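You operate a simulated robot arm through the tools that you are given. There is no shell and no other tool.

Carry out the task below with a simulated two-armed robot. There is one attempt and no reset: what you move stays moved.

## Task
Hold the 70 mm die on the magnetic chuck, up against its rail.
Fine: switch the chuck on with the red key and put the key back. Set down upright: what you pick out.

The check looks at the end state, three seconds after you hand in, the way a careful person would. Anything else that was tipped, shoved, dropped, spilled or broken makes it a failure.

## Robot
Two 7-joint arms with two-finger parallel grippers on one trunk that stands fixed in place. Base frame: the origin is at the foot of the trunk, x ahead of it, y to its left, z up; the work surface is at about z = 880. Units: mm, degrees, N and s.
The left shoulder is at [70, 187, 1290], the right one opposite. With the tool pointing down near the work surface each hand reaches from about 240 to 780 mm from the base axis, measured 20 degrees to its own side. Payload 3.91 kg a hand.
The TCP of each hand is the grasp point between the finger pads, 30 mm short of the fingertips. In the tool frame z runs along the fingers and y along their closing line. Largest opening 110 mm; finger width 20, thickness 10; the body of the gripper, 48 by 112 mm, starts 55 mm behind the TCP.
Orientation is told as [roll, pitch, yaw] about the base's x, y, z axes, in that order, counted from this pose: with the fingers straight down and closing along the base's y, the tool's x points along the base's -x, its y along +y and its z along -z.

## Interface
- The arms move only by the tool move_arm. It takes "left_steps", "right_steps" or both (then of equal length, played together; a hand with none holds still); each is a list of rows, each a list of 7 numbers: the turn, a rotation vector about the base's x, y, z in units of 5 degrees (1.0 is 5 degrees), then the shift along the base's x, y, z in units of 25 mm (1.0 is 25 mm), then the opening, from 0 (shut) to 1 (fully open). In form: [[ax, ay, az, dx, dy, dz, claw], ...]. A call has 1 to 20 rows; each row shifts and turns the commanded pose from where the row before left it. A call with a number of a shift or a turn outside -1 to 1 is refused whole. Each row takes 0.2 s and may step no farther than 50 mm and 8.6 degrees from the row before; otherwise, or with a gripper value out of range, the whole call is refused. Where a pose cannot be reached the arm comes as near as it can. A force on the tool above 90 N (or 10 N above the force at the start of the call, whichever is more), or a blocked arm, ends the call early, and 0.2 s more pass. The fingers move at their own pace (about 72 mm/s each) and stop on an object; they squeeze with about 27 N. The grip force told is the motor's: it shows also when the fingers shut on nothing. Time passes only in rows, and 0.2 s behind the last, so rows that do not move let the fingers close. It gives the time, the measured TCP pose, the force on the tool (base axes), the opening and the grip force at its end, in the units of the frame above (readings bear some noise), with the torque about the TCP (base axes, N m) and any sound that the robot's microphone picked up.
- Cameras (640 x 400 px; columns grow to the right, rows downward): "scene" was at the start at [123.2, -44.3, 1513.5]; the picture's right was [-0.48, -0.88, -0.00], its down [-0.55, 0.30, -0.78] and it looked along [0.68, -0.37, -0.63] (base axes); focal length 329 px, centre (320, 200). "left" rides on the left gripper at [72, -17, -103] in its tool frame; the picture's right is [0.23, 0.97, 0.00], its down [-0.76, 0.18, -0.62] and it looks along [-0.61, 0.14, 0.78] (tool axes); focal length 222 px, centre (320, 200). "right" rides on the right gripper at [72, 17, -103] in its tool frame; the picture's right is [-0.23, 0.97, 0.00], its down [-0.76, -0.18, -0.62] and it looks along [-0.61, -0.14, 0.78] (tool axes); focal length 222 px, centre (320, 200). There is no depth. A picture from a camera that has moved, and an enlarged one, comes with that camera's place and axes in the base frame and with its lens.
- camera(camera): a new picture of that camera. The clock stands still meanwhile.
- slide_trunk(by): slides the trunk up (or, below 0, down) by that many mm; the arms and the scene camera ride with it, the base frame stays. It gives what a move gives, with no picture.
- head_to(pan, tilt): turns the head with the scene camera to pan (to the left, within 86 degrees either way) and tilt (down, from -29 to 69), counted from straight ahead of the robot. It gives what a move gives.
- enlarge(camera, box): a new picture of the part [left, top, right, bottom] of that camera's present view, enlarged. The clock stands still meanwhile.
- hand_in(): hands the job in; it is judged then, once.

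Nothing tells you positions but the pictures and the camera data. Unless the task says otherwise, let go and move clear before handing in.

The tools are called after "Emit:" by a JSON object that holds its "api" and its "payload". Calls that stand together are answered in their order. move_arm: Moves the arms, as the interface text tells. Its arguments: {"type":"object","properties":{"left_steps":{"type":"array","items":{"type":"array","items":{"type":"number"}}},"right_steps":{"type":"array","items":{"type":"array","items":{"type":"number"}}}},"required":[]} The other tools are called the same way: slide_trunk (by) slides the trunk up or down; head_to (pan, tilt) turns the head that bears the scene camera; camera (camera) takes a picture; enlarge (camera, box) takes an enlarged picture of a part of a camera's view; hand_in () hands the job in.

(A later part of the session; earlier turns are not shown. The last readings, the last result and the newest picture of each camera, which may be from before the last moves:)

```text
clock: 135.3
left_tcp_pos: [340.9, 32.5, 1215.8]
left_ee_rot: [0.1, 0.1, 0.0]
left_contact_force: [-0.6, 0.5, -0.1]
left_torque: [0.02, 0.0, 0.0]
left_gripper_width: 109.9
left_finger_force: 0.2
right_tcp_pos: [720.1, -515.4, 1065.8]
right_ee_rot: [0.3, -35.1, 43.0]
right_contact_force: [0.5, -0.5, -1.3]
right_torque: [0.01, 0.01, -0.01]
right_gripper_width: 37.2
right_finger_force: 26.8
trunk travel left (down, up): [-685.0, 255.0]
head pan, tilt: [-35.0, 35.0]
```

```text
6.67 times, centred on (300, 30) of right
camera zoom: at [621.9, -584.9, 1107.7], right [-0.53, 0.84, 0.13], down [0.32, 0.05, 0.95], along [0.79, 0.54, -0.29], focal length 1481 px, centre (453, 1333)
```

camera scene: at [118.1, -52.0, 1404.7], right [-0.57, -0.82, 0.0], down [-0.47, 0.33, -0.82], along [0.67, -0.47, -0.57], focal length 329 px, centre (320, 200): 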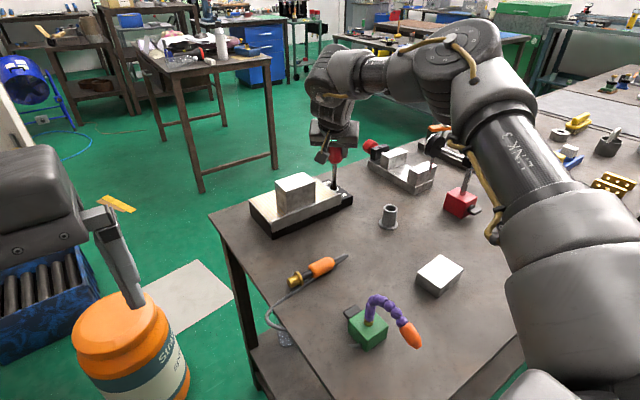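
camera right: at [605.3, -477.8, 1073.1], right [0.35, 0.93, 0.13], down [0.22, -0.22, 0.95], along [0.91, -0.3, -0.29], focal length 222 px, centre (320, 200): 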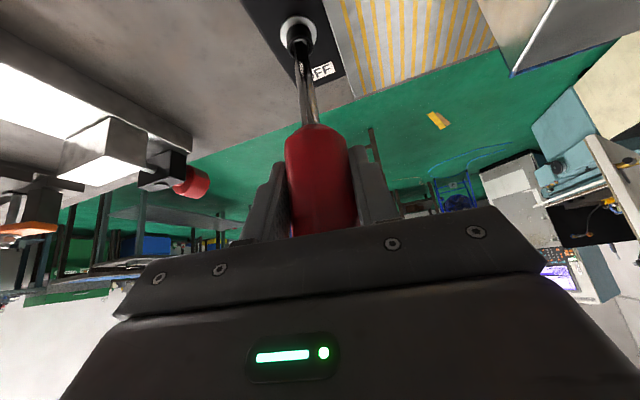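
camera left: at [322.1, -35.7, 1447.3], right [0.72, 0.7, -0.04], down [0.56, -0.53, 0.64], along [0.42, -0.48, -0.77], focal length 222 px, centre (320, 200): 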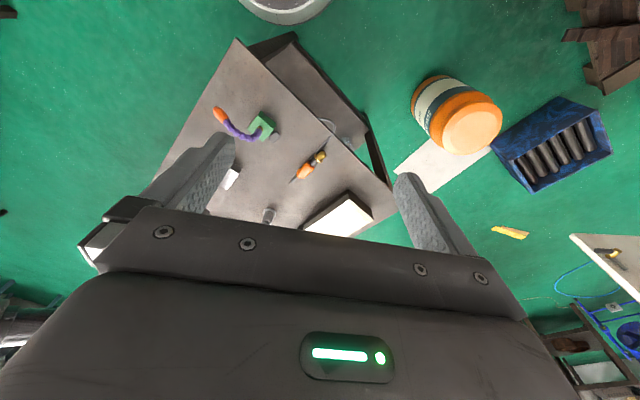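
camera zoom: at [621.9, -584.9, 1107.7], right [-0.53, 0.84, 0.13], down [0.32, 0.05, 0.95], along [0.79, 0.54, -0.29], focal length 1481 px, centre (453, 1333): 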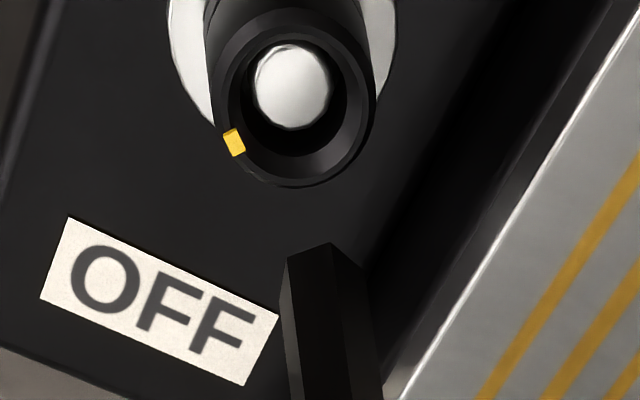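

The tip needs a small nudge of about (-0.5, -0.7) mm at this yaw. I lower it again into the socket.

Emit:
{"api": "move_arm", "payload": {"right_steps": [[0, 0, 0, -0.02, -0.028, -0.1, 0], [0, 0, 0, 0, 0, -0.2, 0], [0, 0, 0, 0, 0, -0.25, 0], [0, 0, 0, 0, 0, -0.2, 0], [0, 0, 0, 0, 0, -0.15, 0], [0, 0, 0, 0, 0, -0.06, 0], [0, 0, 0, 0, 0, 0, 0]]}}

Emit:
{"api": "enlarge", "payload": {"camera": "scene", "box": [320, 173, 352, 193]}}

Emit:
{"api": "enlarge", "payload": {"camera": "right", "box": [258, 0, 342, 60]}}

```text
clock: 136.9
left_tcp_pos: [341.0, 31.7, 1216.5]
left_ee_rot: [0.1, 0.1, 0.0]
left_contact_force: [0.8, -0.1, 0.3]
left_torque: [-0.02, 0.01, -0.01]
left_gripper_width: 109.9
left_finger_force: 0.1
right_tcp_pos: [719.8, -516.8, 1041.5]
right_ee_rot: [0.3, -35.2, 43.0]
right_contact_force: [-0.2, 0.2, -1.5]
right_torque: [0.02, -0.01, 0.02]
right_gripper_width: 37.2
right_finger_force: 26.9
trunk travel left (down, up): [-685.0, 255.0]
head pan, tilt: [-35.0, 35.0]
```

```text
16.00 times, centred on (336, 183) of scene
camera zoom: at [120.2, -53.9, 1404.4], right [-0.57, -0.82, 0.0], down [-0.47, 0.33, -0.82], along [0.67, -0.47, -0.57], focal length 5266 px, centre (64, 472)
```

zoom: 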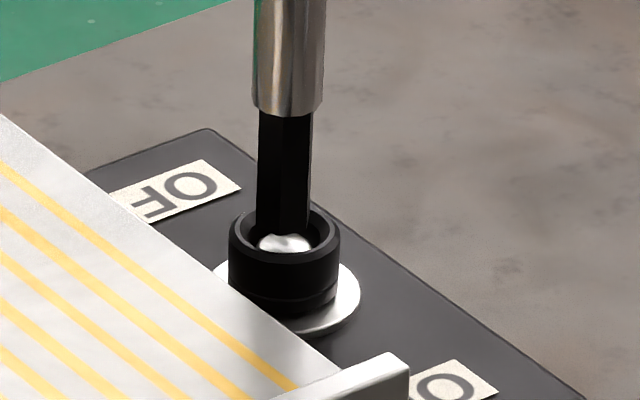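

```text
6.67 times, centred on (300, 30) of right
camera zoom: at [621.6, -585.9, 1083.3], right [-0.53, 0.84, 0.14], down [0.32, 0.05, 0.95], along [0.79, 0.54, -0.29], focal length 1481 px, centre (453, 1333)
```

zoom: 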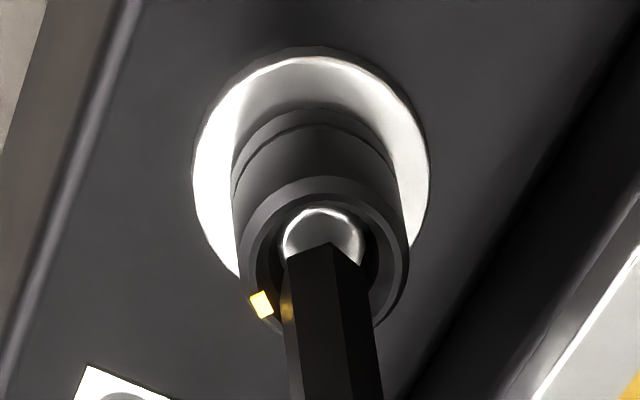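

Emit:
{"api": "move_arm", "payload": {"right_steps": [[0, 0, 0, 0, 0, -0.08, 0], [0, 0, 0, 0, 0, -0.08, 0], [0, 0, 0, 0, 0, -0.08, 0], [0, 0, 0, 0, 0, -0.06, 0], [0, 0, 0, 0, 0, -0.06, 0]]}}

Emit:
{"api": "move_arm", "payload": {"right_steps": [[0, 0, 0, 0, 0, -0.04, 0], [0, 0, 0, 0, 0, -0.04, 0]]}}

Emit:
{"api": "enlarge", "payload": {"camera": "scene", "box": [320, 173, 352, 193]}}

Emit:
{"api": "enlarge", "payload": {"camera": "right", "box": [258, 0, 342, 60]}}

```text
clock: 138.1
left_tcp_pos: [341.7, 31.8, 1217.5]
left_ee_rot: [0.1, 0.1, 0.0]
left_contact_force: [0.3, 0.5, -0.2]
left_torque: [-0.03, 0.02, 0.01]
left_gripper_width: 110.2
left_finger_force: 0.0
right_tcp_pos: [718.5, -516.6, 1032.9]
right_ee_rot: [0.3, -35.2, 42.9]
right_contact_force: [0.1, -0.2, -1.7]
right_torque: [0.0, 0.03, 0.01]
right_gripper_width: 37.3
right_finger_force: 27.6
trunk travel left (down, up): [-685.0, 255.0]
head pan, tilt: [-35.0, 35.0]
```

```text
clock: 138.7
left_tcp_pos: [341.6, 32.2, 1216.2]
left_ee_rot: [0.1, 0.1, 0.0]
left_contact_force: [0.1, -0.7, 0.2]
left_torque: [-0.02, -0.04, -0.01]
left_gripper_width: 110.1
left_finger_force: 0.0
right_tcp_pos: [720.6, -518.7, 1030.3]
right_ee_rot: [0.4, -35.1, 42.9]
right_contact_force: [0.1, -0.2, -0.8]
right_torque: [-0.05, -0.03, 0.01]
right_gripper_width: 37.3
right_finger_force: 27.6
trunk travel left (down, up): [-685.0, 255.0]
head pan, tilt: [-35.0, 35.0]
```

```text
16.00 times, centred on (336, 183) of scene
camera zoom: at [120.2, -54.0, 1404.4], right [-0.57, -0.82, 0.0], down [-0.47, 0.33, -0.82], along [0.67, -0.47, -0.57], focal length 5266 px, centre (64, 472)
```

zoom: 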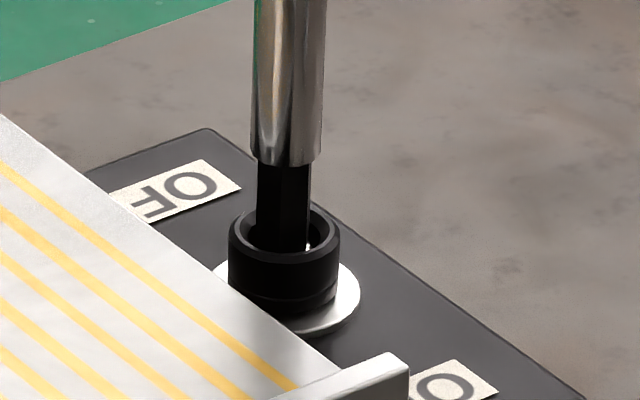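

```text
6.67 times, centred on (300, 30) of right
camera zoom: at [621.4, -585.7, 1073.5], right [-0.53, 0.84, 0.13], down [0.32, 0.05, 0.95], along [0.79, 0.54, -0.29], focal length 1481 px, centre (453, 1333)
```

zoom: 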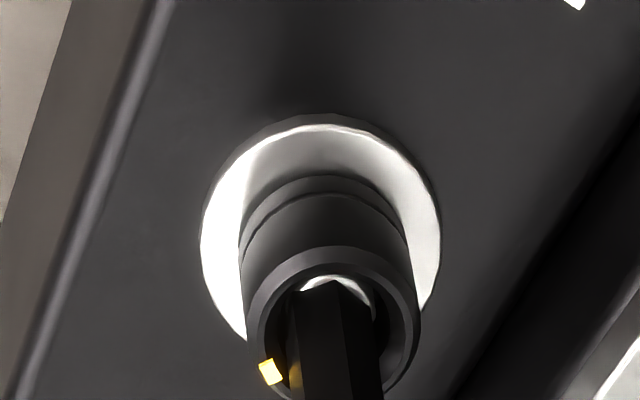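

No contact yet at this depth, better aligned than before. I keep lowering gently to find the bottom.

Emit:
{"api": "move_arm", "payload": {"right_steps": [[0, 0, 0, 0, 0, -0.04, 0], [0, 0, 0, 0, 0, -0.04, 0]]}}

Emit:
{"api": "move_arm", "payload": {"right_steps": [[0, 0, 0, 0, 0, -0.04, 0], [0, 0, 0, 0, 0, -0.04, 0]]}}

Emit:
{"api": "enlarge", "payload": {"camera": "right", "box": [258, 0, 342, 60]}}

```text
clock: 139.3
left_tcp_pos: [341.0, 32.5, 1217.1]
left_ee_rot: [0.1, 0.1, 0.0]
left_contact_force: [0.7, 0.2, 0.1]
left_torque: [0.0, 0.01, 0.0]
left_gripper_width: 110.1
left_finger_force: 0.1
right_tcp_pos: [718.4, -517.6, 1030.2]
right_ee_rot: [0.1, -35.3, 42.9]
right_contact_force: [0.5, -1.1, 1.2]
right_torque: [-0.1, -0.04, 0.02]
right_gripper_width: 37.3
right_finger_force: 27.4
trunk travel left (down, up): [-685.0, 255.0]
head pan, tilt: [-35.0, 35.0]
```

```text
clock: 139.9
left_tcp_pos: [339.6, 32.6, 1217.2]
left_ee_rot: [0.0, -0.1, 0.0]
left_contact_force: [0.5, -0.7, 0.3]
left_torque: [0.0, 0.01, 0.0]
left_gripper_width: 109.8
left_finger_force: 0.0
right_tcp_pos: [716.8, -515.0, 1030.2]
right_ee_rot: [0.0, -35.3, 43.0]
right_contact_force: [4.7, -2.7, 10.3]
right_torque: [-0.4, -0.44, -0.01]
right_gripper_width: 37.5
right_finger_force: 26.8
right hand out of reach, approached as far as the arm can: row 2
trunk travel left (down, up): [-685.0, 255.0]
head pan, tilt: [-35.0, 35.0]
```

```text
6.67 times, centred on (300, 30) of right
camera zoom: at [619.2, -583.7, 1072.4], right [-0.53, 0.84, 0.13], down [0.31, 0.05, 0.95], along [0.79, 0.54, -0.29], focal length 1481 px, centre (453, 1333)
```

zoom: 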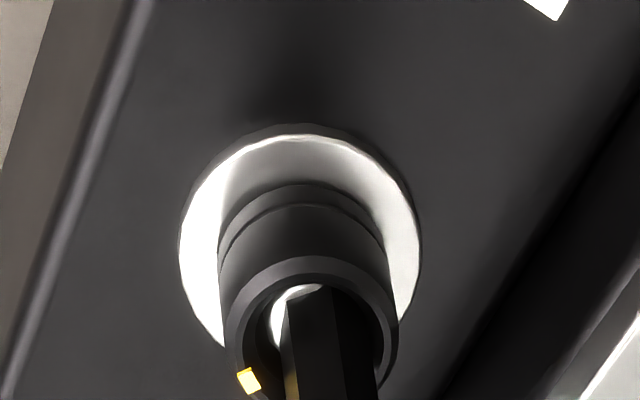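

It bottoms at TCP z about 1030, the same depth as before, so it's seated. The yaw is at the reach limit, so I start turning clockwise while drifting back onto the axis.

Emit:
{"api": "move_arm", "payload": {"right_steps": [[0, 0, -0.5, 0.02, -0.02, 0.02, 0], [0, 0, -0.5, 0.03, -0.02, 0.02, 0], [0, 0, -0.5, 0.03, -0.02, 0, 0], [0, 0, -0.5, 0.02, 0, 0, 0], [0, 0, -0.5, 0, 0, 0, 0], [0, 0, -0.5, 0, 0, 0, 0], [0, 0, -0.5, 0, 0, 0, 0], [0, 0, -0.5, 0, 0, 0, 0]]}}

Emit:
{"api": "enlarge", "payload": {"camera": "right", "box": [258, 0, 342, 60]}}

Emit:
{"api": "enlarge", "payload": {"camera": "scene", "box": [320, 173, 352, 193]}}

```text
clock: 141.7
left_tcp_pos: [341.1, 34.4, 1217.6]
left_ee_rot: [0.0, 0.0, -0.1]
left_contact_force: [-0.5, -0.5, -0.7]
left_torque: [-0.01, -0.02, -0.02]
left_gripper_width: 110.0
left_finger_force: 0.0
right_tcp_pos: [719.5, -515.8, 1030.4]
right_ee_rot: [0.2, -35.1, 22.9]
right_contact_force: [-2.7, 1.0, 6.8]
right_torque: [0.08, 0.33, 0.04]
right_gripper_width: 37.1
right_finger_force: 27.0
trunk travel left (down, up): [-685.0, 255.0]
head pan, tilt: [-35.0, 35.0]
```

```text
6.67 times, centred on (300, 30) of right
camera zoom: at [602.9, -546.7, 1072.6], right [-0.21, 0.97, 0.13], down [0.31, -0.06, 0.95], along [0.93, 0.24, -0.29], focal length 1481 px, centre (453, 1333)
```

zoom: 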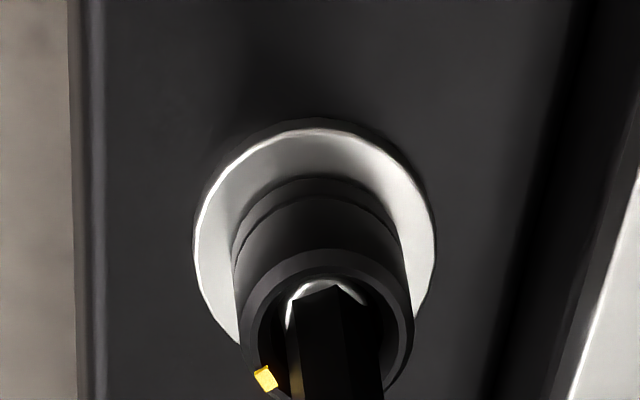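

```text
16.00 times, centred on (336, 183) of scene
camera zoom: at [118.2, -52.8, 1404.6], right [-0.57, -0.82, 0.0], down [-0.47, 0.33, -0.82], along [0.67, -0.47, -0.57], focal length 5266 px, centre (64, 472)
```

zoom: 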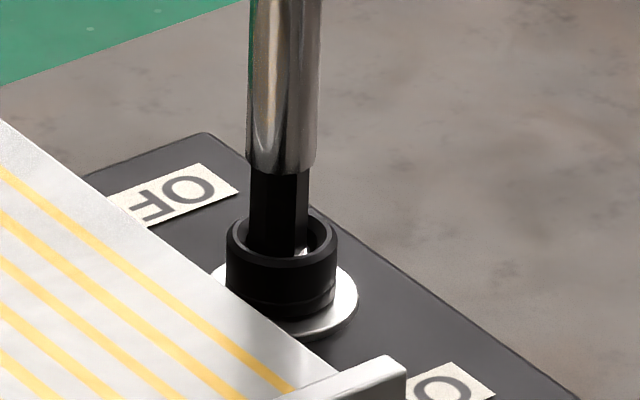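

The marker turns along with the hand now. I continue the stroke to about -42°.

Emit:
{"api": "move_arm", "payload": {"right_steps": [[0, 0, -0.7, 0, 0, 0, 0], [0, 0, -0.7, 0, 0, 0, 0], [0, 0, -0.7, 0, 0, 0, 0], [0, 0, -0.7, 0, 0, 0, 0], [0, 0, -0.7, 0, 0, 0, 0], [0, 0, -0.7, 0, 0, 0, 0], [0, 0, -0.7, 0, 0, 0, 0], [0, 0, -0.7, 0, 0, 0, 0], [0, 0, -0.7, 0, 0, 0, 0]]}}

Emit:
{"api": "enlarge", "payload": {"camera": "right", "box": [258, 0, 342, 60]}}

Emit:
{"api": "enlarge", "payload": {"camera": "scene", "box": [320, 173, 352, 193]}}

```text
clock: 143.7
left_tcp_pos: [340.6, 33.6, 1217.0]
left_ee_rot: [0.1, 0.1, 0.1]
left_contact_force: [-0.2, -1.1, -0.3]
left_torque: [0.0, 0.01, -0.02]
left_gripper_width: 110.0
left_finger_force: 0.1
right_tcp_pos: [719.2, -516.7, 1029.8]
right_ee_rot: [0.3, -35.2, -8.7]
right_contact_force: [-2.9, 1.9, 3.1]
right_torque: [0.25, 0.42, 0.07]
right_gripper_width: 37.1
right_finger_force: 27.0
trunk travel left (down, up): [-685.0, 255.0]
head pan, tilt: [-35.0, 35.0]
```

```text
6.67 times, centred on (300, 30) of right
camera zoom: at [604.1, -481.5, 1072.6], right [0.33, 0.94, 0.13], down [0.23, -0.22, 0.95], along [0.92, -0.28, -0.29], focal length 1481 px, centre (453, 1333)
```

zoom: 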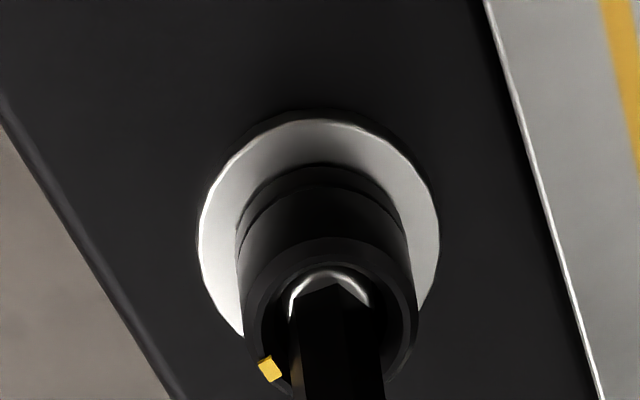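

```text
16.00 times, centred on (336, 183) of scene
camera zoom: at [118.8, -52.7, 1404.6], right [-0.57, -0.82, 0.0], down [-0.47, 0.33, -0.82], along [0.67, -0.47, -0.57], focal length 5266 px, centre (64, 472)
```

zoom: 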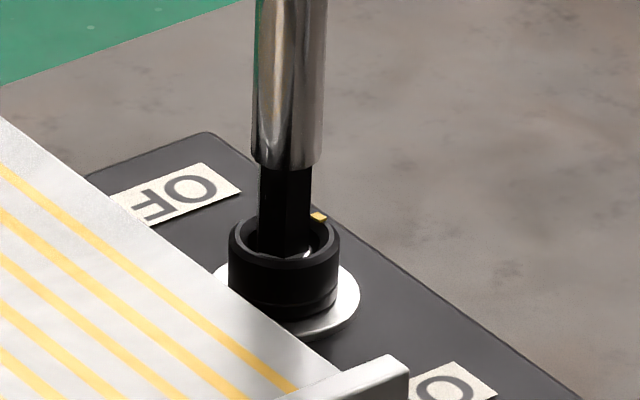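

Marker continues clockwise as seen on the far right of the ring. I go on to about -42°.

Emit:
{"api": "move_arm", "payload": {"right_steps": [[0, 0, -0.7, 0, 0, 0, 0], [0, 0, -0.7, 0, 0, 0, 0], [0, 0, -0.7, 0, 0, 0, 0], [0, 0, -0.7, 0, 0, 0, 0], [0, 0, -0.7, 0, 0, 0, 0], [0, 0, -0.7, 0, 0, 0, 0], [0, 0, -0.7, 0, 0, 0, 0], [0, 0, -0.7, 0, 0, 0, 0], [0, 0, -0.7, 0, 0, 0, 0]]}}

Emit:
{"api": "enlarge", "payload": {"camera": "right", "box": [258, 0, 342, 60]}}

Emit:
{"api": "enlarge", "payload": {"camera": "scene", "box": [320, 173, 352, 193]}}

```text
clock: 145.7
left_tcp_pos: [341.1, 33.6, 1215.7]
left_ee_rot: [0.0, 0.1, -0.1]
left_contact_force: [0.7, 0.0, -0.1]
left_torque: [0.01, 0.01, 0.01]
left_gripper_width: 109.8
left_finger_force: 0.1
right_tcp_pos: [720.0, -515.2, 1031.5]
right_ee_rot: [0.3, -35.1, -40.2]
right_contact_force: [-3.8, 3.5, 0.4]
right_torque: [0.45, 0.33, 0.03]
right_gripper_width: 37.1
right_finger_force: 27.5
trunk travel left (down, up): [-685.0, 255.0]
head pan, tilt: [-35.0, 35.0]
```

```text
6.67 times, centred on (300, 30) of right
camera zoom: at [639.7, -426.4, 1072.6], right [0.77, 0.63, 0.13], down [0.09, -0.31, 0.95], along [0.63, -0.72, -0.29], focal length 1481 px, centre (453, 1333)
```

zoom: 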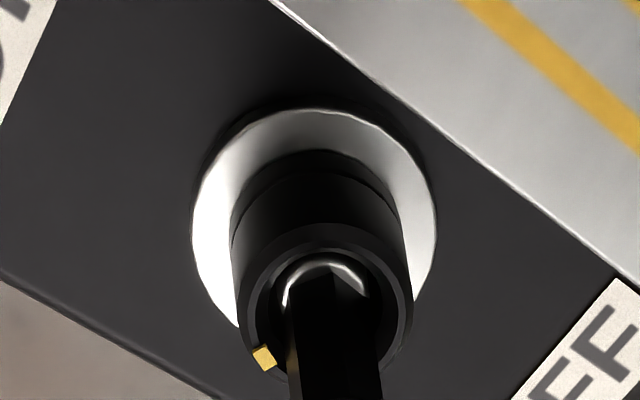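

```text
16.00 times, centred on (336, 183) of scene
camera zoom: at [119.5, -52.7, 1404.5], right [-0.57, -0.82, 0.0], down [-0.47, 0.33, -0.82], along [0.67, -0.47, -0.57], focal length 5266 px, centre (64, 472)
```

zoom: 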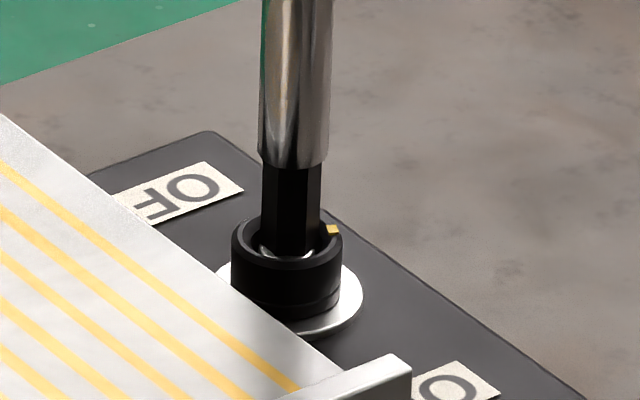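

About 100° turned so far. I lift, swing back, and repeat for the rest.

Emit:
{"api": "move_arm", "payload": {"right_steps": [[0, 0, 0, 0, 0, 0.1, 0], [0, 0, 0, 0, 0, 0.2, 0], [0, 0, 0, 0, 0, 0.3, 0], [0, 0, 0, 0, 0, 0.3, 0], [0, 0, 0, 0, 0, 0.2, 0], [0, 0, 0, 0, 0, 0.1, 0]]}}

Emit:
{"api": "enlarge", "payload": {"camera": "scene", "box": [320, 173, 352, 193]}}

Emit:
{"api": "move_arm", "payload": {"right_steps": [[0, 0, 1, 0, 0, 0, 0], [0, 0, 1, 0, 0, 0, 0], [0, 0, 1, 0, 0, 0, 0], [0, 0, 1, 0, 0, 0, 0], [0, 0, 1, 0, 0, 0, 0], [0, 0, 1, 0, 0, 0, 0], [0, 0, 1, 0, 0, 0, 0], [0, 0, 1, 0, 0, 0, 0], [0, 0, 1, 0, 0, 0, 0], [0, 0, 1, 0, 0, 0, 0], [0, 0, 1, 0, 0, 0, 0], [0, 0, 1, 0, 0, 0, 0], [0, 0, 1, 0, 0, 0, 0], [0, 0, 1, 0, 0, 0, 0], [0, 0, 1, 0, 0, 0, 0], [0, 0, 1, 0, 0, 0, 0], [0, 0, 0.4, 0, 0, 0, 0], [0, 0, 0, 0, 0, 0, 0]]}}

Emit:
{"api": "enlarge", "payload": {"camera": "scene", "box": [320, 173, 352, 193]}}

Emit:
{"api": "enlarge", "payload": {"camera": "right", "box": [258, 0, 342, 60]}}

```text
clock: 147.1
left_tcp_pos: [341.3, 32.2, 1216.7]
left_ee_rot: [0.1, 0.1, 0.0]
left_contact_force: [0.3, 0.3, -0.4]
left_torque: [-0.01, 0.0, 0.01]
left_gripper_width: 110.1
left_finger_force: 0.1
right_tcp_pos: [720.9, -516.8, 1060.6]
right_ee_rot: [0.3, -35.0, -40.0]
right_contact_force: [0.2, 0.6, -2.1]
right_torque: [0.0, 0.0, -0.01]
right_gripper_width: 37.2
right_finger_force: 27.6
trunk travel left (down, up): [-685.0, 255.0]
head pan, tilt: [-35.0, 35.0]
```

```text
16.00 times, centred on (336, 183) of scene
camera zoom: at [120.3, -54.0, 1404.4], right [-0.57, -0.82, 0.0], down [-0.47, 0.33, -0.82], along [0.67, -0.47, -0.57], focal length 5266 px, centre (64, 472)
```

zoom: 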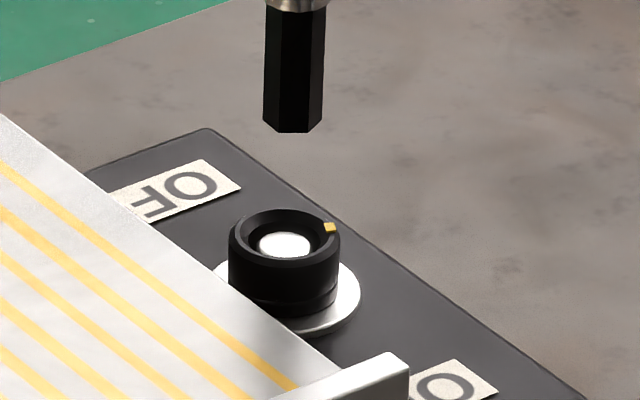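

```text
clock: 150.9
left_tcp_pos: [341.3, 32.8, 1217.2]
left_ee_rot: [0.1, 0.0, 0.0]
left_contact_force: [-0.8, -1.0, 0.2]
left_torque: [0.02, 0.0, 0.03]
left_gripper_width: 110.1
left_finger_force: 0.1
right_tcp_pos: [719.7, -516.6, 1058.4]
right_ee_rot: [0.3, -35.2, 42.0]
right_contact_force: [-0.8, -0.2, -1.6]
right_torque: [0.01, 0.03, 0.02]
right_gripper_width: 36.9
right_finger_force: 27.3
trunk travel left (down, up): [-685.0, 255.0]
head pan, tilt: [-35.0, 35.0]
```

```text
16.00 times, centred on (336, 183) of scene
camera zoom: at [120.1, -53.8, 1404.4], right [-0.57, -0.82, 0.0], down [-0.47, 0.33, -0.82], along [0.67, -0.47, -0.57], focal length 5266 px, centre (64, 472)
```

zoom: 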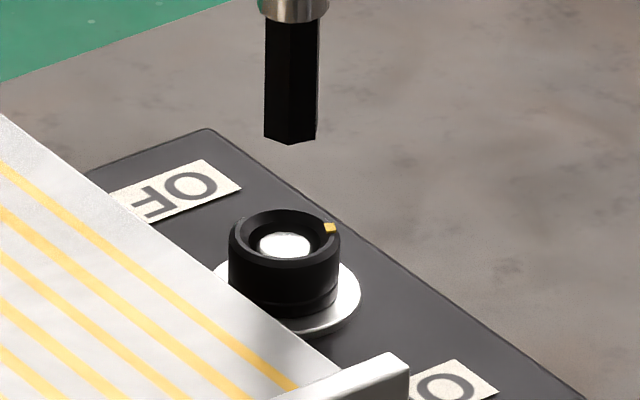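

```text
6.67 times, centred on (300, 30) of right
camera zoom: at [620.9, -583.5, 1101.3], right [-0.52, 0.85, 0.13], down [0.32, 0.04, 0.95], along [0.8, 0.53, -0.29], focal length 1481 px, centre (453, 1333)
```

zoom: 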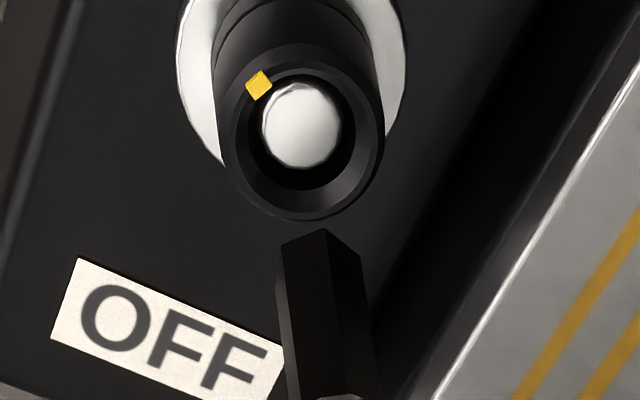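

The marker is at about -103°. I nudge +1 mm in y and lower the key again for the third stroke.

Emit:
{"api": "move_arm", "payload": {"right_steps": [[0, 0, 0, 0, 0.038, -0.1, 0], [0, 0, 0, 0, 0, -0.2, 0], [0, 0, 0, 0, 0, -0.2, 0], [0, 0, 0, 0, 0, -0.2, 0], [0, 0, 0, 0, 0, -0.1, 0], [0, 0, 0, 0, 0, -0.06, 0], [0, 0, 0, 0, 0, 0, 0]]}}

Emit:
{"api": "enlarge", "payload": {"camera": "scene", "box": [320, 173, 352, 193]}}

Emit:
{"api": "enlarge", "payload": {"camera": "right", "box": [258, 0, 342, 60]}}

```text
clock: 152.5
left_tcp_pos: [342.3, 32.1, 1217.2]
left_ee_rot: [0.2, 0.1, 0.0]
left_contact_force: [-1.0, 0.0, 0.1]
left_torque: [0.01, -0.06, 0.01]
left_gripper_width: 110.0
left_finger_force: 0.0
right_tcp_pos: [718.3, -517.0, 1037.2]
right_ee_rot: [0.2, -35.1, 41.9]
right_contact_force: [0.5, 0.3, -1.3]
right_torque: [0.02, 0.01, -0.01]
right_gripper_width: 37.0
right_finger_force: 27.3
trunk travel left (down, up): [-685.0, 255.0]
head pan, tilt: [-35.0, 35.0]
```

```text
16.00 times, centred on (336, 183) of scene
camera zoom: at [120.2, -53.9, 1404.4], right [-0.57, -0.82, 0.0], down [-0.47, 0.33, -0.82], along [0.67, -0.47, -0.57], focal length 5266 px, centre (64, 472)
```

zoom: 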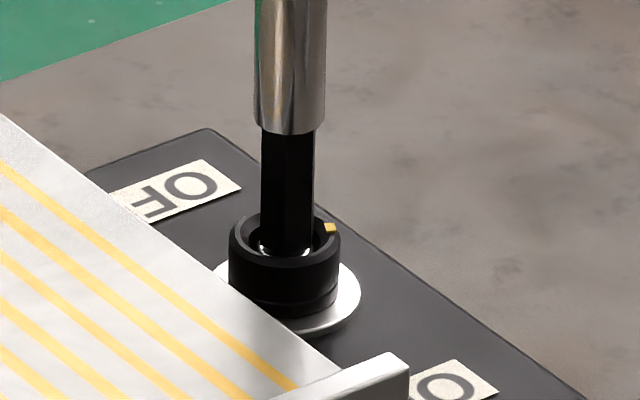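

```text
6.67 times, centred on (300, 30) of right
camera zoom: at [620.3, -582.9, 1080.2], right [-0.51, 0.85, 0.14], down [0.32, 0.04, 0.95], along [0.8, 0.53, -0.29], focal length 1481 px, centre (453, 1333)
```

zoom: 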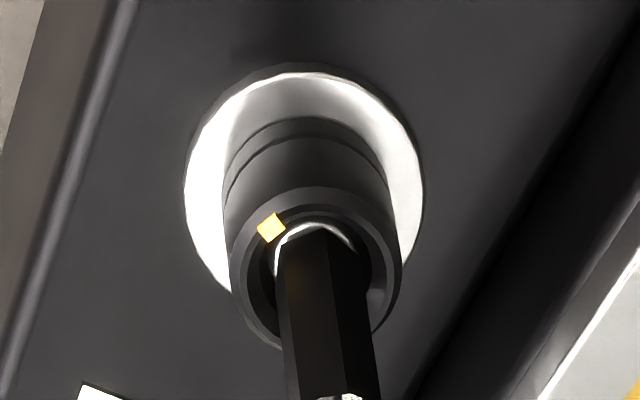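

Emit:
{"api": "move_arm", "payload": {"right_steps": [[0, 0, 0, 0.01, 0.018, -0.06, 0], [0, 0, 0, 0, 0, -0.06, 0], [0, 0, 0, 0, 0, -0.06, 0], [0, 0, 0, 0, 0, -0.05, 0]]}}

Emit:
{"api": "move_arm", "payload": {"right_steps": [[0, 0, 0, 0, 0, -0.04, 0], [0, 0, 0, 0, 0, -0.04, 0]]}}

Emit:
{"api": "enlarge", "payload": {"camera": "scene", "box": [320, 173, 352, 193]}}

Emit:
{"api": "enlarge", "payload": {"camera": "right", "box": [258, 0, 342, 60]}}

```text
clock: 153.5
left_tcp_pos: [341.9, 31.9, 1216.3]
left_ee_rot: [0.1, 0.1, 0.0]
left_contact_force: [-0.2, -0.6, 0.1]
left_torque: [-0.01, 0.01, -0.04]
left_gripper_width: 110.0
left_finger_force: 0.1
right_tcp_pos: [720.3, -514.9, 1031.9]
right_ee_rot: [0.3, -35.1, 41.9]
right_contact_force: [-0.8, -1.1, -2.7]
right_torque: [-0.02, -0.03, -0.02]
right_gripper_width: 37.1
right_finger_force: 27.0
trunk travel left (down, up): [-685.0, 255.0]
head pan, tilt: [-35.0, 35.0]
```

```text
clock: 154.1
left_tcp_pos: [340.6, 32.2, 1215.8]
left_ee_rot: [0.0, 0.0, -0.1]
left_contact_force: [0.2, 0.4, 0.1]
left_torque: [0.02, -0.01, 0.01]
left_gripper_width: 109.9
left_finger_force: 0.0
right_tcp_pos: [721.1, -516.8, 1030.4]
right_ee_rot: [0.3, -35.1, 41.9]
right_contact_force: [-0.2, -0.1, -1.1]
right_torque: [0.01, 0.02, 0.03]
right_gripper_width: 37.1
right_finger_force: 26.5
trunk travel left (down, up): [-685.0, 255.0]
head pan, tilt: [-35.0, 35.0]
```

```text
16.00 times, centred on (336, 183) of scene
camera zoom: at [120.2, -53.8, 1404.4], right [-0.57, -0.82, 0.0], down [-0.47, 0.33, -0.82], along [0.67, -0.47, -0.57], focal length 5266 px, centre (64, 472)
```

zoom: 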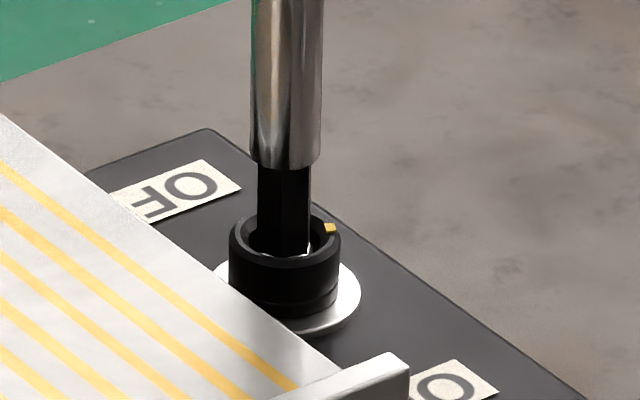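

```text
6.67 times, centred on (300, 30) of right
camera zoom: at [621.2, -582.8, 1072.9], right [-0.51, 0.85, 0.13], down [0.32, 0.04, 0.95], along [0.8, 0.53, -0.29], focal length 1481 px, centre (453, 1333)
```

zoom: 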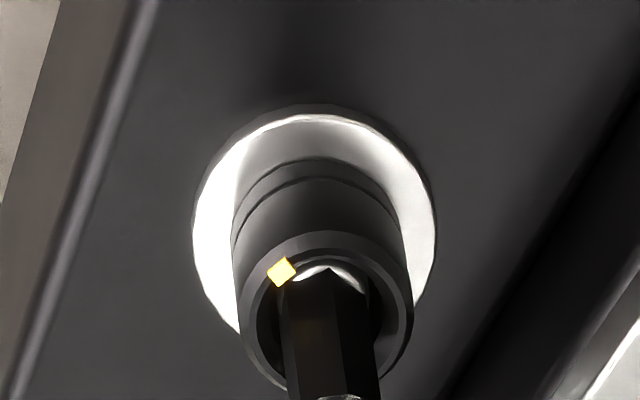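

Seated. I turn clockwise again, watching the marker.

Emit:
{"api": "move_arm", "payload": {"right_steps": [[0, 0, -0.3, 0, 0, -0.04, 0], [0, 0, -0.5, 0, 0, -0.02, 0], [0, 0, -0.6, 0, 0, 0, 0], [0, 0, -0.6, 0, 0, 0, 0], [0, 0, -0.6, 0, 0, 0, 0], [0, 0, -0.6, 0, 0, 0, 0], [0, 0, -0.6, 0, 0, 0, 0], [0, 0, -0.6, 0, 0, 0, 0], [0, 0, -0.6, 0, 0, 0, 0], [0, 0, -0.6, 0, 0, 0, 0]]}}

Emit:
{"api": "enlarge", "payload": {"camera": "scene", "box": [320, 173, 352, 193]}}

Emit:
{"api": "enlarge", "payload": {"camera": "right", "box": [258, 0, 342, 60]}}

```text
clock: 156.3
left_tcp_pos: [340.0, 32.5, 1217.3]
left_ee_rot: [0.0, 0.0, 0.0]
left_contact_force: [0.3, 0.5, -0.5]
left_torque: [-0.03, 0.0, 0.02]
left_gripper_width: 110.1
left_finger_force: 0.1
right_tcp_pos: [719.3, -514.0, 1030.7]
right_ee_rot: [0.2, -35.4, 13.9]
right_contact_force: [1.9, -3.3, 10.6]
right_torque: [-0.32, -0.2, 0.02]
right_gripper_width: 37.0
right_finger_force: 27.4
trunk travel left (down, up): [-685.0, 255.0]
head pan, tilt: [-35.0, 35.0]
```

```text
16.00 times, centred on (336, 183) of scene
camera zoom: at [118.5, -52.8, 1404.7], right [-0.57, -0.82, 0.0], down [-0.47, 0.33, -0.82], along [0.67, -0.47, -0.57], focal length 5266 px, centre (64, 472)
```

zoom: 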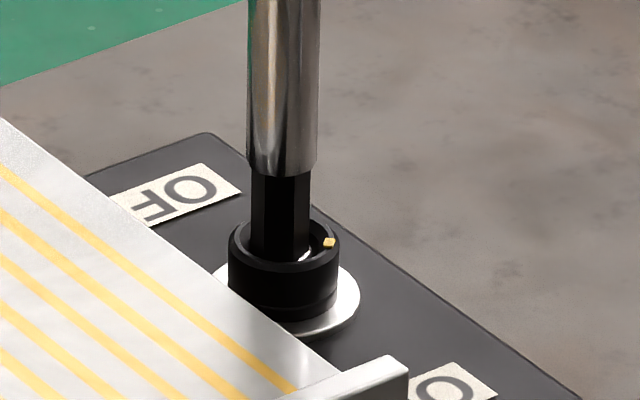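

```text
6.67 times, centred on (300, 30) of right
camera zoom: at [599.9, -526.5, 1072.5], right [-0.06, 0.99, 0.13], down [0.3, -0.11, 0.95], along [0.95, 0.09, -0.29], focal length 1481 px, centre (453, 1333)
```

zoom: 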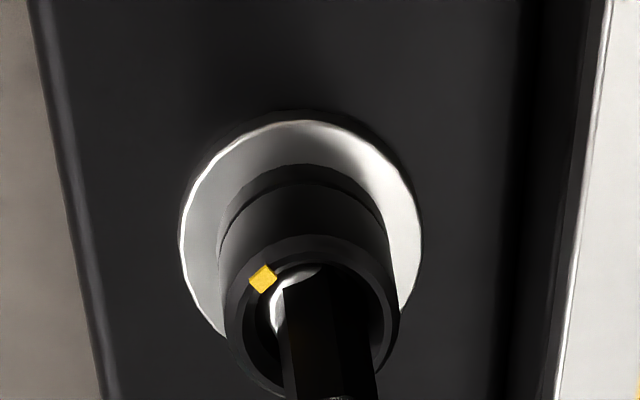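

The marker follows (about -125°). I continue to about -43°.

Emit:
{"api": "move_arm", "payload": {"right_steps": [[0, 0, -0.6, 0, -0.02, 0, 0], [0, 0, -0.6, 0, -0.02, 0, 0], [0, 0, -0.6, 0, 0, 0, 0], [0, 0, -0.6, 0, 0, 0, 0], [0, 0, -0.6, 0, 0, 0, 0], [0, 0, -0.6, 0, 0, 0, 0], [0, 0, -0.6, 0, 0, 0, 0], [0, 0, -0.6, 0, 0, 0, 0], [0, 0, -0.6, 0, 0, 0, 0], [0, 0, -0.6, 0, 0, 0, 0], [0, 0, -0.6, 0, 0, 0, 0], [0, 0, -0.6, 0, 0, 0, 0], [0, 0, -0.6, 0, 0, 0, 0], [0, 0, -0.6, 0, 0, 0, 0], [0, 0, -0.6, 0, 0, 0, 0], [0, 0, -0.6, 0, 0, 0, 0], [0, 0, -0.6, 0, 0, 0, 0], [0, 0, -0.6, 0, 0, 0, 0], [0, 0, -0.5, 0, 0, 0, 0]]}}

Emit:
{"api": "enlarge", "payload": {"camera": "scene", "box": [320, 173, 352, 193]}}

Emit:
{"api": "enlarge", "payload": {"camera": "right", "box": [258, 0, 342, 60]}}

```text
clock: 160.3
left_tcp_pos: [341.0, 34.9, 1216.9]
left_ee_rot: [0.0, -0.1, 0.1]
left_contact_force: [-0.9, -0.1, 0.1]
left_torque: [-0.01, -0.01, 0.01]
left_gripper_width: 109.7
left_finger_force: 0.1
right_tcp_pos: [719.1, -517.0, 1029.2]
right_ee_rot: [0.3, -35.3, -42.6]
right_contact_force: [1.5, 2.4, 4.9]
right_torque: [0.11, -0.08, 0.49]
right_gripper_width: 37.5
right_finger_force: 26.8
trunk travel left (down, up): [-685.0, 255.0]
head pan, tilt: [-35.0, 35.0]
```

```text
16.00 times, centred on (336, 183) of scene
camera zoom: at [119.2, -52.6, 1404.6], right [-0.57, -0.82, 0.0], down [-0.47, 0.33, -0.82], along [0.67, -0.47, -0.57], focal length 5266 px, centre (64, 472)
```

zoom: 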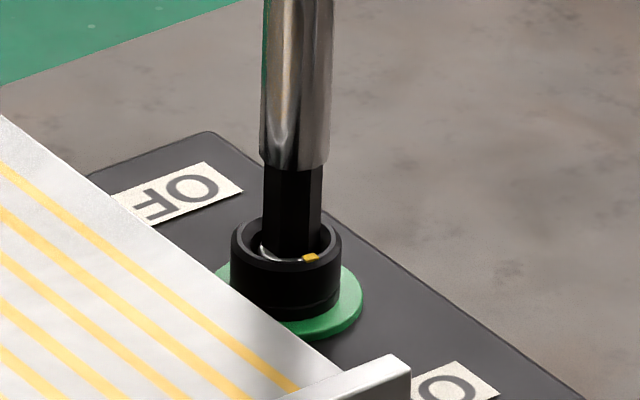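

```text
6.67 times, centred on (300, 30) of right
camera zoom: at [643.4, -423.2, 1072.2], right [0.79, 0.59, 0.13], down [0.07, -0.31, 0.95], along [0.6, -0.74, -0.29], focal length 1481 px, centre (453, 1333)
```

zoom: 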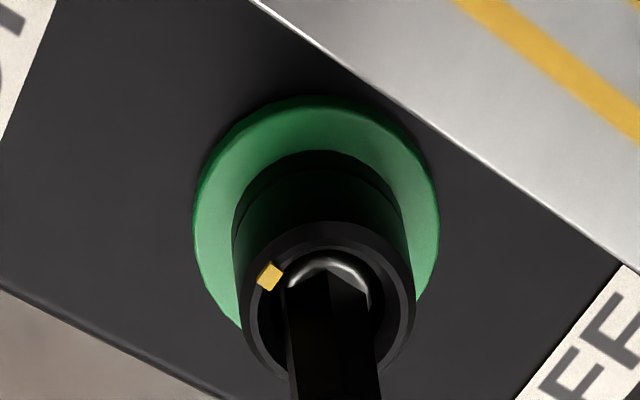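

The washer has turned green and a stop is felt: the chuck is on, with the marker toward ON. I relax the twist a touch and lift the key out.

Emit:
{"api": "move_arm", "payload": {"right_steps": [[0, 0, 0.3, 0, 0, 0, 0], [0, 0, 0, 0, 0, 0.08, 0], [0, 0, 0, 0, 0, 0.15, 0], [0, 0, 0, 0, 0, 0.25, 0], [0, 0, 0, 0, 0, 0.3, 0], [0, 0, 0, 0, 0, 0.4, 0], [0, 0, 0, 0, 0, 0.4, 0], [0, 0, 0, 0, 0, 0.3, 0], [0, 0, 0, 0, 0, 0.1, 0]]}}

Emit:
{"api": "enlarge", "payload": {"camera": "scene", "box": [320, 173, 352, 193]}}

Emit:
{"api": "camera", "payload": {"camera": "right"}}

Emit:
{"api": "camera", "payload": {"camera": "scene"}}

```text
clock: 162.3
left_tcp_pos: [341.5, 31.7, 1216.6]
left_ee_rot: [0.2, 0.1, 0.0]
left_contact_force: [-0.8, -0.3, -0.2]
left_torque: [0.02, -0.03, 0.01]
left_gripper_width: 109.9
left_finger_force: 0.0
right_tcp_pos: [719.8, -517.2, 1079.0]
right_ee_rot: [0.3, -35.2, -41.2]
right_contact_force: [0.7, -0.1, -2.4]
right_torque: [-0.02, 0.03, -0.03]
right_gripper_width: 36.9
right_finger_force: 26.8
trunk travel left (down, up): [-685.0, 255.0]
head pan, tilt: [-35.0, 35.0]
```

```text
16.00 times, centred on (336, 183) of scene
camera zoom: at [120.2, -53.7, 1404.4], right [-0.57, -0.82, 0.0], down [-0.47, 0.33, -0.82], along [0.67, -0.47, -0.57], focal length 5266 px, centre (64, 472)
```

zoom: 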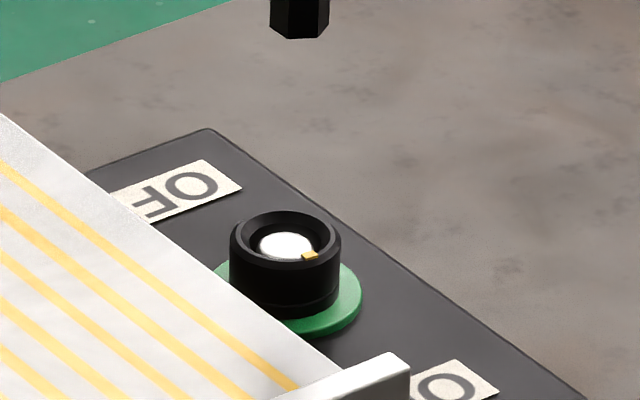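

```text
taken
camera right: at [641.4, -426.3, 1120.4], right [0.78, 0.61, 0.13], down [0.08, -0.31, 0.95], along [0.62, -0.73, -0.29], focal length 222 px, centre (320, 200)
```

right: 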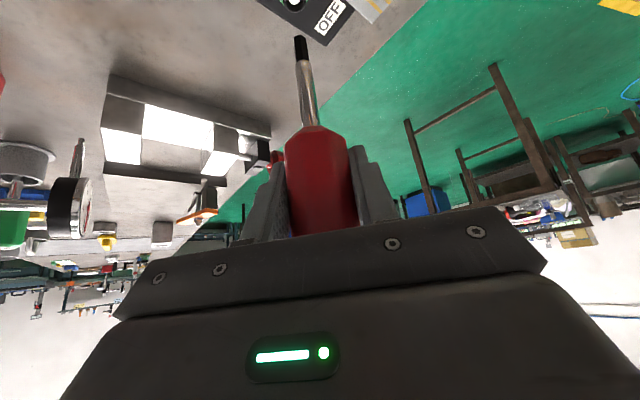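

```text
taken
camera scene: at [120.2, -53.7, 1404.4], right [-0.57, -0.82, 0.0], down [-0.47, 0.33, -0.82], along [0.67, -0.47, -0.57], focal length 329 px, centre (320, 200)
```

scene: 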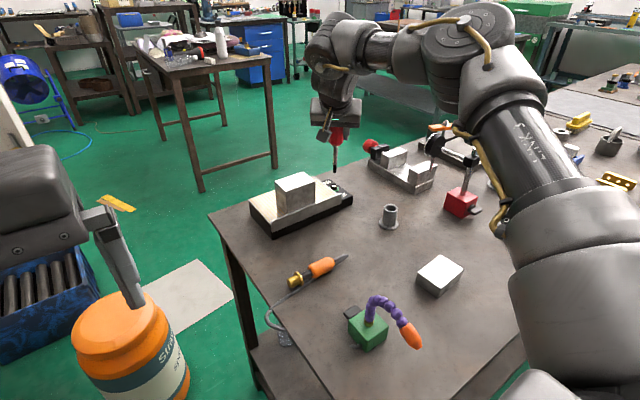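

The chuck stays on (green, marker at ON). Now I return the key: yaw back to 0 in the air, then travel to its holder.

Emit:
{"api": "move_arm", "payload": {"right_steps": [[0, 0, 0.9, 0, 0, 0, 0], [0, 0, 0.9, 0, 0, 0, 0], [0, 0, 0.9, 0, 0, 0, 0], [0, 0, 0.9, 0, 0, 0, 0], [0, 0, 0.9, 0, 0, 0, 0], [0, 0, 0.9, 0, 0, 0, 0], [0, 0, 0.9, 0, 0, 0, 0], [0, 0, 0.9, 0, 0, 0, 0], [0, 0, 1, 0, 0, 0, 0]]}}

Emit:
{"api": "move_arm", "payload": {"right_steps": [[0, 0, 0, -0.15, -0.04, 0, 0], [0, 0, 0, -0.3, -0.08, 0.04, 0], [0, 0, 0, -0.5, -0.14, 0.04, 0], [0, 0, 0, -0.6, -0.16, 0.04, 0], [0, 0, 0, -0.6, -0.16, 0, 0], [0, 0, 0, -0.6, -0.16, 0, 0], [0, 0, 0, -0.6, -0.17, 0, 0], [0, 0, 0, -0.6, -0.17, 0, 0], [0, 0, 0, -0.6, -0.17, 0, 0], [0, 0, 0, -0.6, -0.17, 0, 0], [0, 0, 0, -0.6, -0.17, 0, 0], [0, 0, 0, -0.5, -0.13, 0, 0], [0, 0, 0, -0.35, -0.1, 0, 0], [0, 0, 0, -0.2, -0.05, 0, 0], [0, 0, 0, -0.06, 0, 0, 0], [0, 0, 0, 0, 0, 0, 0]]}}

Emit:
{"api": "enlarge", "payload": {"camera": "right", "box": [250, 0, 356, 110]}}

Emit:
{"api": "enlarge", "payload": {"camera": "scene", "box": [356, 170, 436, 240]}}

```text
clock: 164.3
left_tcp_pos: [341.1, 31.7, 1217.5]
left_ee_rot: [0.2, 0.1, 0.0]
left_contact_force: [-0.2, -0.2, 0.6]
left_torque: [-0.03, -0.01, 0.0]
left_gripper_width: 109.7
left_finger_force: 0.1
right_tcp_pos: [719.9, -517.5, 1078.0]
right_ee_rot: [0.3, -35.0, -0.1]
right_contact_force: [0.5, 0.0, -1.8]
right_torque: [0.01, 0.0, 0.02]
right_gripper_width: 36.9
right_finger_force: 27.1
trunk travel left (down, up): [-685.0, 255.0]
head pan, tilt: [-35.0, 35.0]
```

```text
clock: 167.7
left_tcp_pos: [341.3, 32.3, 1216.5]
left_ee_rot: [0.0, 0.1, 0.0]
left_contact_force: [-0.1, 1.2, -0.6]
left_torque: [0.0, 0.01, 0.0]
left_gripper_width: 109.7
left_finger_force: 0.1
right_tcp_pos: [547.9, -562.6, 1081.6]
right_ee_rot: [0.3, -35.0, -0.1]
right_contact_force: [0.1, 0.3, -1.7]
right_torque: [0.0, -0.01, 0.02]
right_gripper_width: 37.2
right_finger_force: 27.2
trunk travel left (down, up): [-685.0, 255.0]
head pan, tilt: [-35.0, 35.0]
```

```text
3.64 times, centred on (303, 55) of right
camera zoom: at [429.9, -545.7, 1124.1], right [0.18, 0.97, 0.14], down [0.26, -0.18, 0.95], along [0.95, -0.14, -0.29], focal length 808 px, centre (382, 727)
```

zoom: 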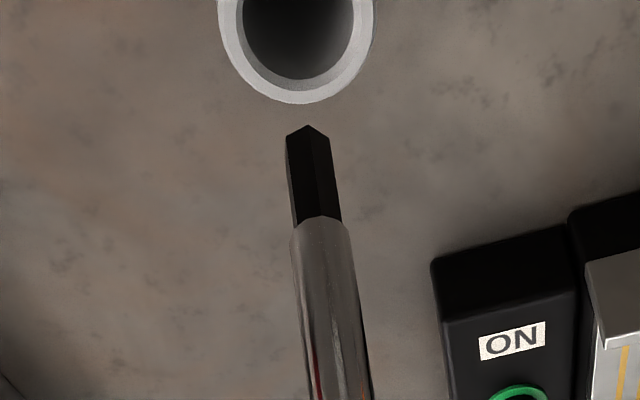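

```text
5.71 times, centred on (396, 205) of scene
camera zoom: at [120.1, -53.9, 1404.4], right [-0.57, -0.82, 0.0], down [-0.47, 0.33, -0.82], along [0.67, -0.47, -0.57], focal length 1881 px, centre (-114, 171)
```

zoom: 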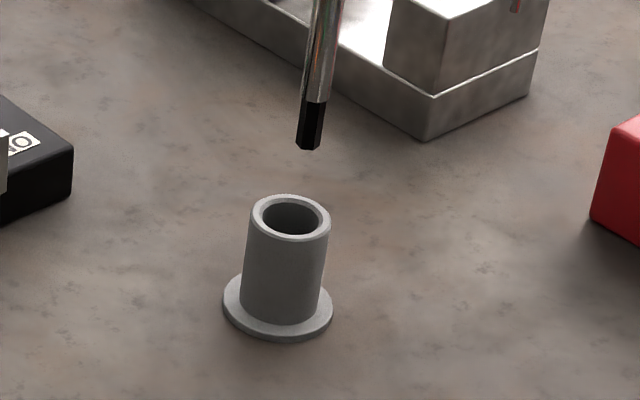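

The key lines up with the holder as it did when it came out. I lower it in.

Emit:
{"api": "move_arm", "payload": {"right_steps": [[0, 0, 0, 0.02, -0.03, -0.1, 0], [0, 0, 0, 0, 0, -0.2, 0], [0, 0, 0, 0, 0, -0.3, 0], [0, 0, 0, 0, 0, -0.3, 0], [0, 0, 0, 0, 0, -0.3, 0], [0, 0, 0, 0, 0, -0.2, 0], [0, 0, 0, 0, 0, -0.1, 0]]}}

Emit:
{"api": "enlarge", "payload": {"camera": "right", "box": [250, 0, 356, 110]}}

Emit:
{"api": "enlarge", "payload": {"camera": "scene", "box": [356, 170, 436, 240]}}

```text
clock: 169.3
left_tcp_pos: [341.6, 32.9, 1216.0]
left_ee_rot: [0.1, 0.1, -0.1]
left_contact_force: [-0.5, 0.0, 0.1]
left_torque: [0.01, -0.02, -0.03]
left_gripper_width: 109.9
left_finger_force: 0.1
right_tcp_pos: [550.0, -564.0, 1043.9]
right_ee_rot: [0.3, -35.2, -0.1]
right_contact_force: [0.3, 0.9, -1.7]
right_torque: [0.0, 0.0, 0.02]
right_gripper_width: 37.0
right_finger_force: 27.2
trunk travel left (down, up): [-685.0, 255.0]
head pan, tilt: [-35.0, 35.0]
```

```text
3.64 times, centred on (303, 55) of right
camera zoom: at [431.1, -546.7, 1085.6], right [0.18, 0.97, 0.14], down [0.26, -0.18, 0.95], along [0.95, -0.14, -0.29], focal length 808 px, centre (382, 727)
```

zoom: 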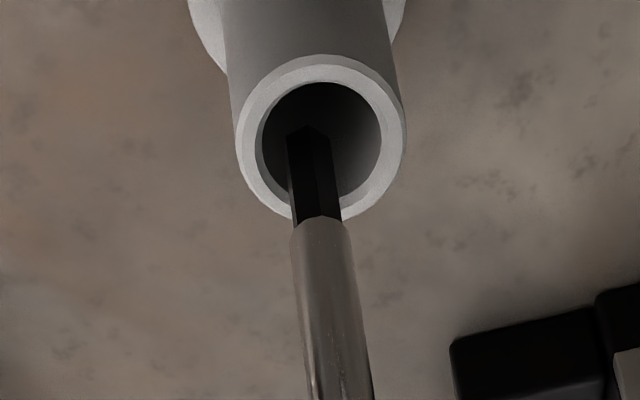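

```text
5.71 times, centred on (396, 205) of scene
camera zoom: at [120.1, -53.9, 1404.4], right [-0.57, -0.82, 0.0], down [-0.47, 0.33, -0.82], along [0.67, -0.47, -0.57], focal length 1881 px, centre (-114, 171)
```

zoom: 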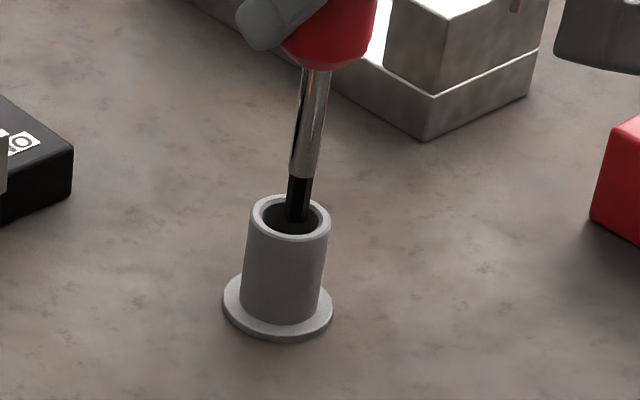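

The tip is in the mouth but a couple of millimetres off centre. I trim it and lower on.

Emit:
{"api": "move_arm", "payload": {"right_steps": [[0, 0, 0, -0.04, 0.09, 0, 0], [0, 0, 0, 0, 0, -0.2, 0], [0, 0, 0, 0, 0, -0.3, 0], [0, 0, 0, 0, 0, -0.3, 0], [0, 0, 0, 0, 0, -0.25, 0], [0, 0, 0, 0, 0, -0.15, 0], [0, 0, 0, 0, 0, -0.1, 0], [0, 0, 0, 0, 0, -0.06, 0]]}}

Emit:
{"api": "enlarge", "payload": {"camera": "right", "box": [250, 0, 356, 110]}}

Emit:
{"api": "enlarge", "payload": {"camera": "scene", "box": [356, 170, 436, 240]}}

```text
clock: 171.1
left_tcp_pos: [340.9, 32.3, 1217.8]
left_ee_rot: [0.1, 0.0, 0.0]
left_contact_force: [0.9, -0.5, 0.1]
left_torque: [0.04, 0.0, 0.0]
left_gripper_width: 110.1
left_finger_force: 0.1
right_tcp_pos: [548.7, -562.3, 1009.6]
right_ee_rot: [0.3, -35.1, -0.1]
right_contact_force: [-0.1, 0.6, -2.6]
right_torque: [0.03, 0.02, 0.0]
right_gripper_width: 36.9
right_finger_force: 26.9
trunk travel left (down, up): [-685.0, 255.0]
head pan, tilt: [-35.0, 35.0]
```

```text
3.64 times, centred on (303, 55) of right
camera zoom: at [429.8, -544.7, 1052.0], right [0.18, 0.97, 0.13], down [0.26, -0.18, 0.95], along [0.95, -0.14, -0.29], focal length 808 px, centre (382, 727)
```

zoom: 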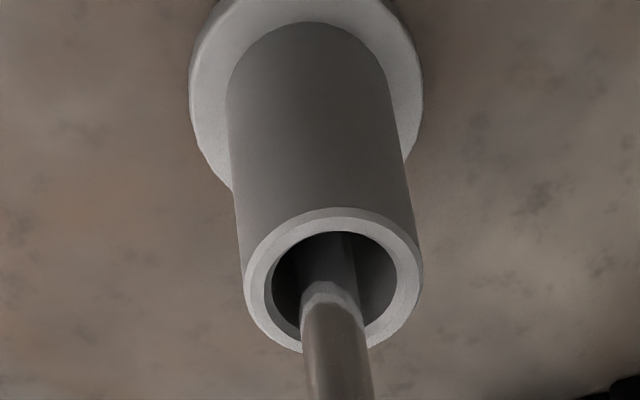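

```text
5.71 times, centred on (396, 205) of scene
camera zoom: at [120.1, -54.0, 1404.4], right [-0.57, -0.82, 0.0], down [-0.47, 0.33, -0.82], along [0.67, -0.47, -0.57], focal length 1881 px, centre (-114, 171)
```

zoom: 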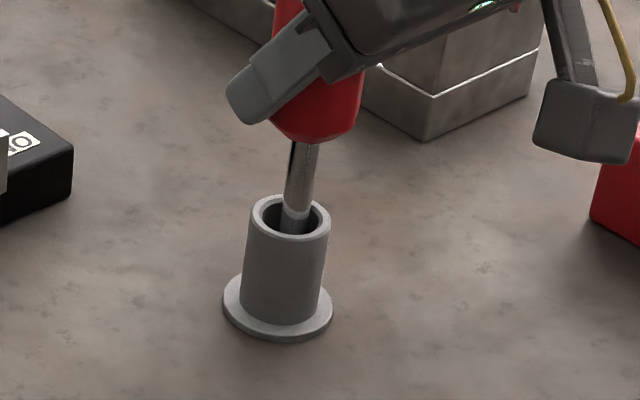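

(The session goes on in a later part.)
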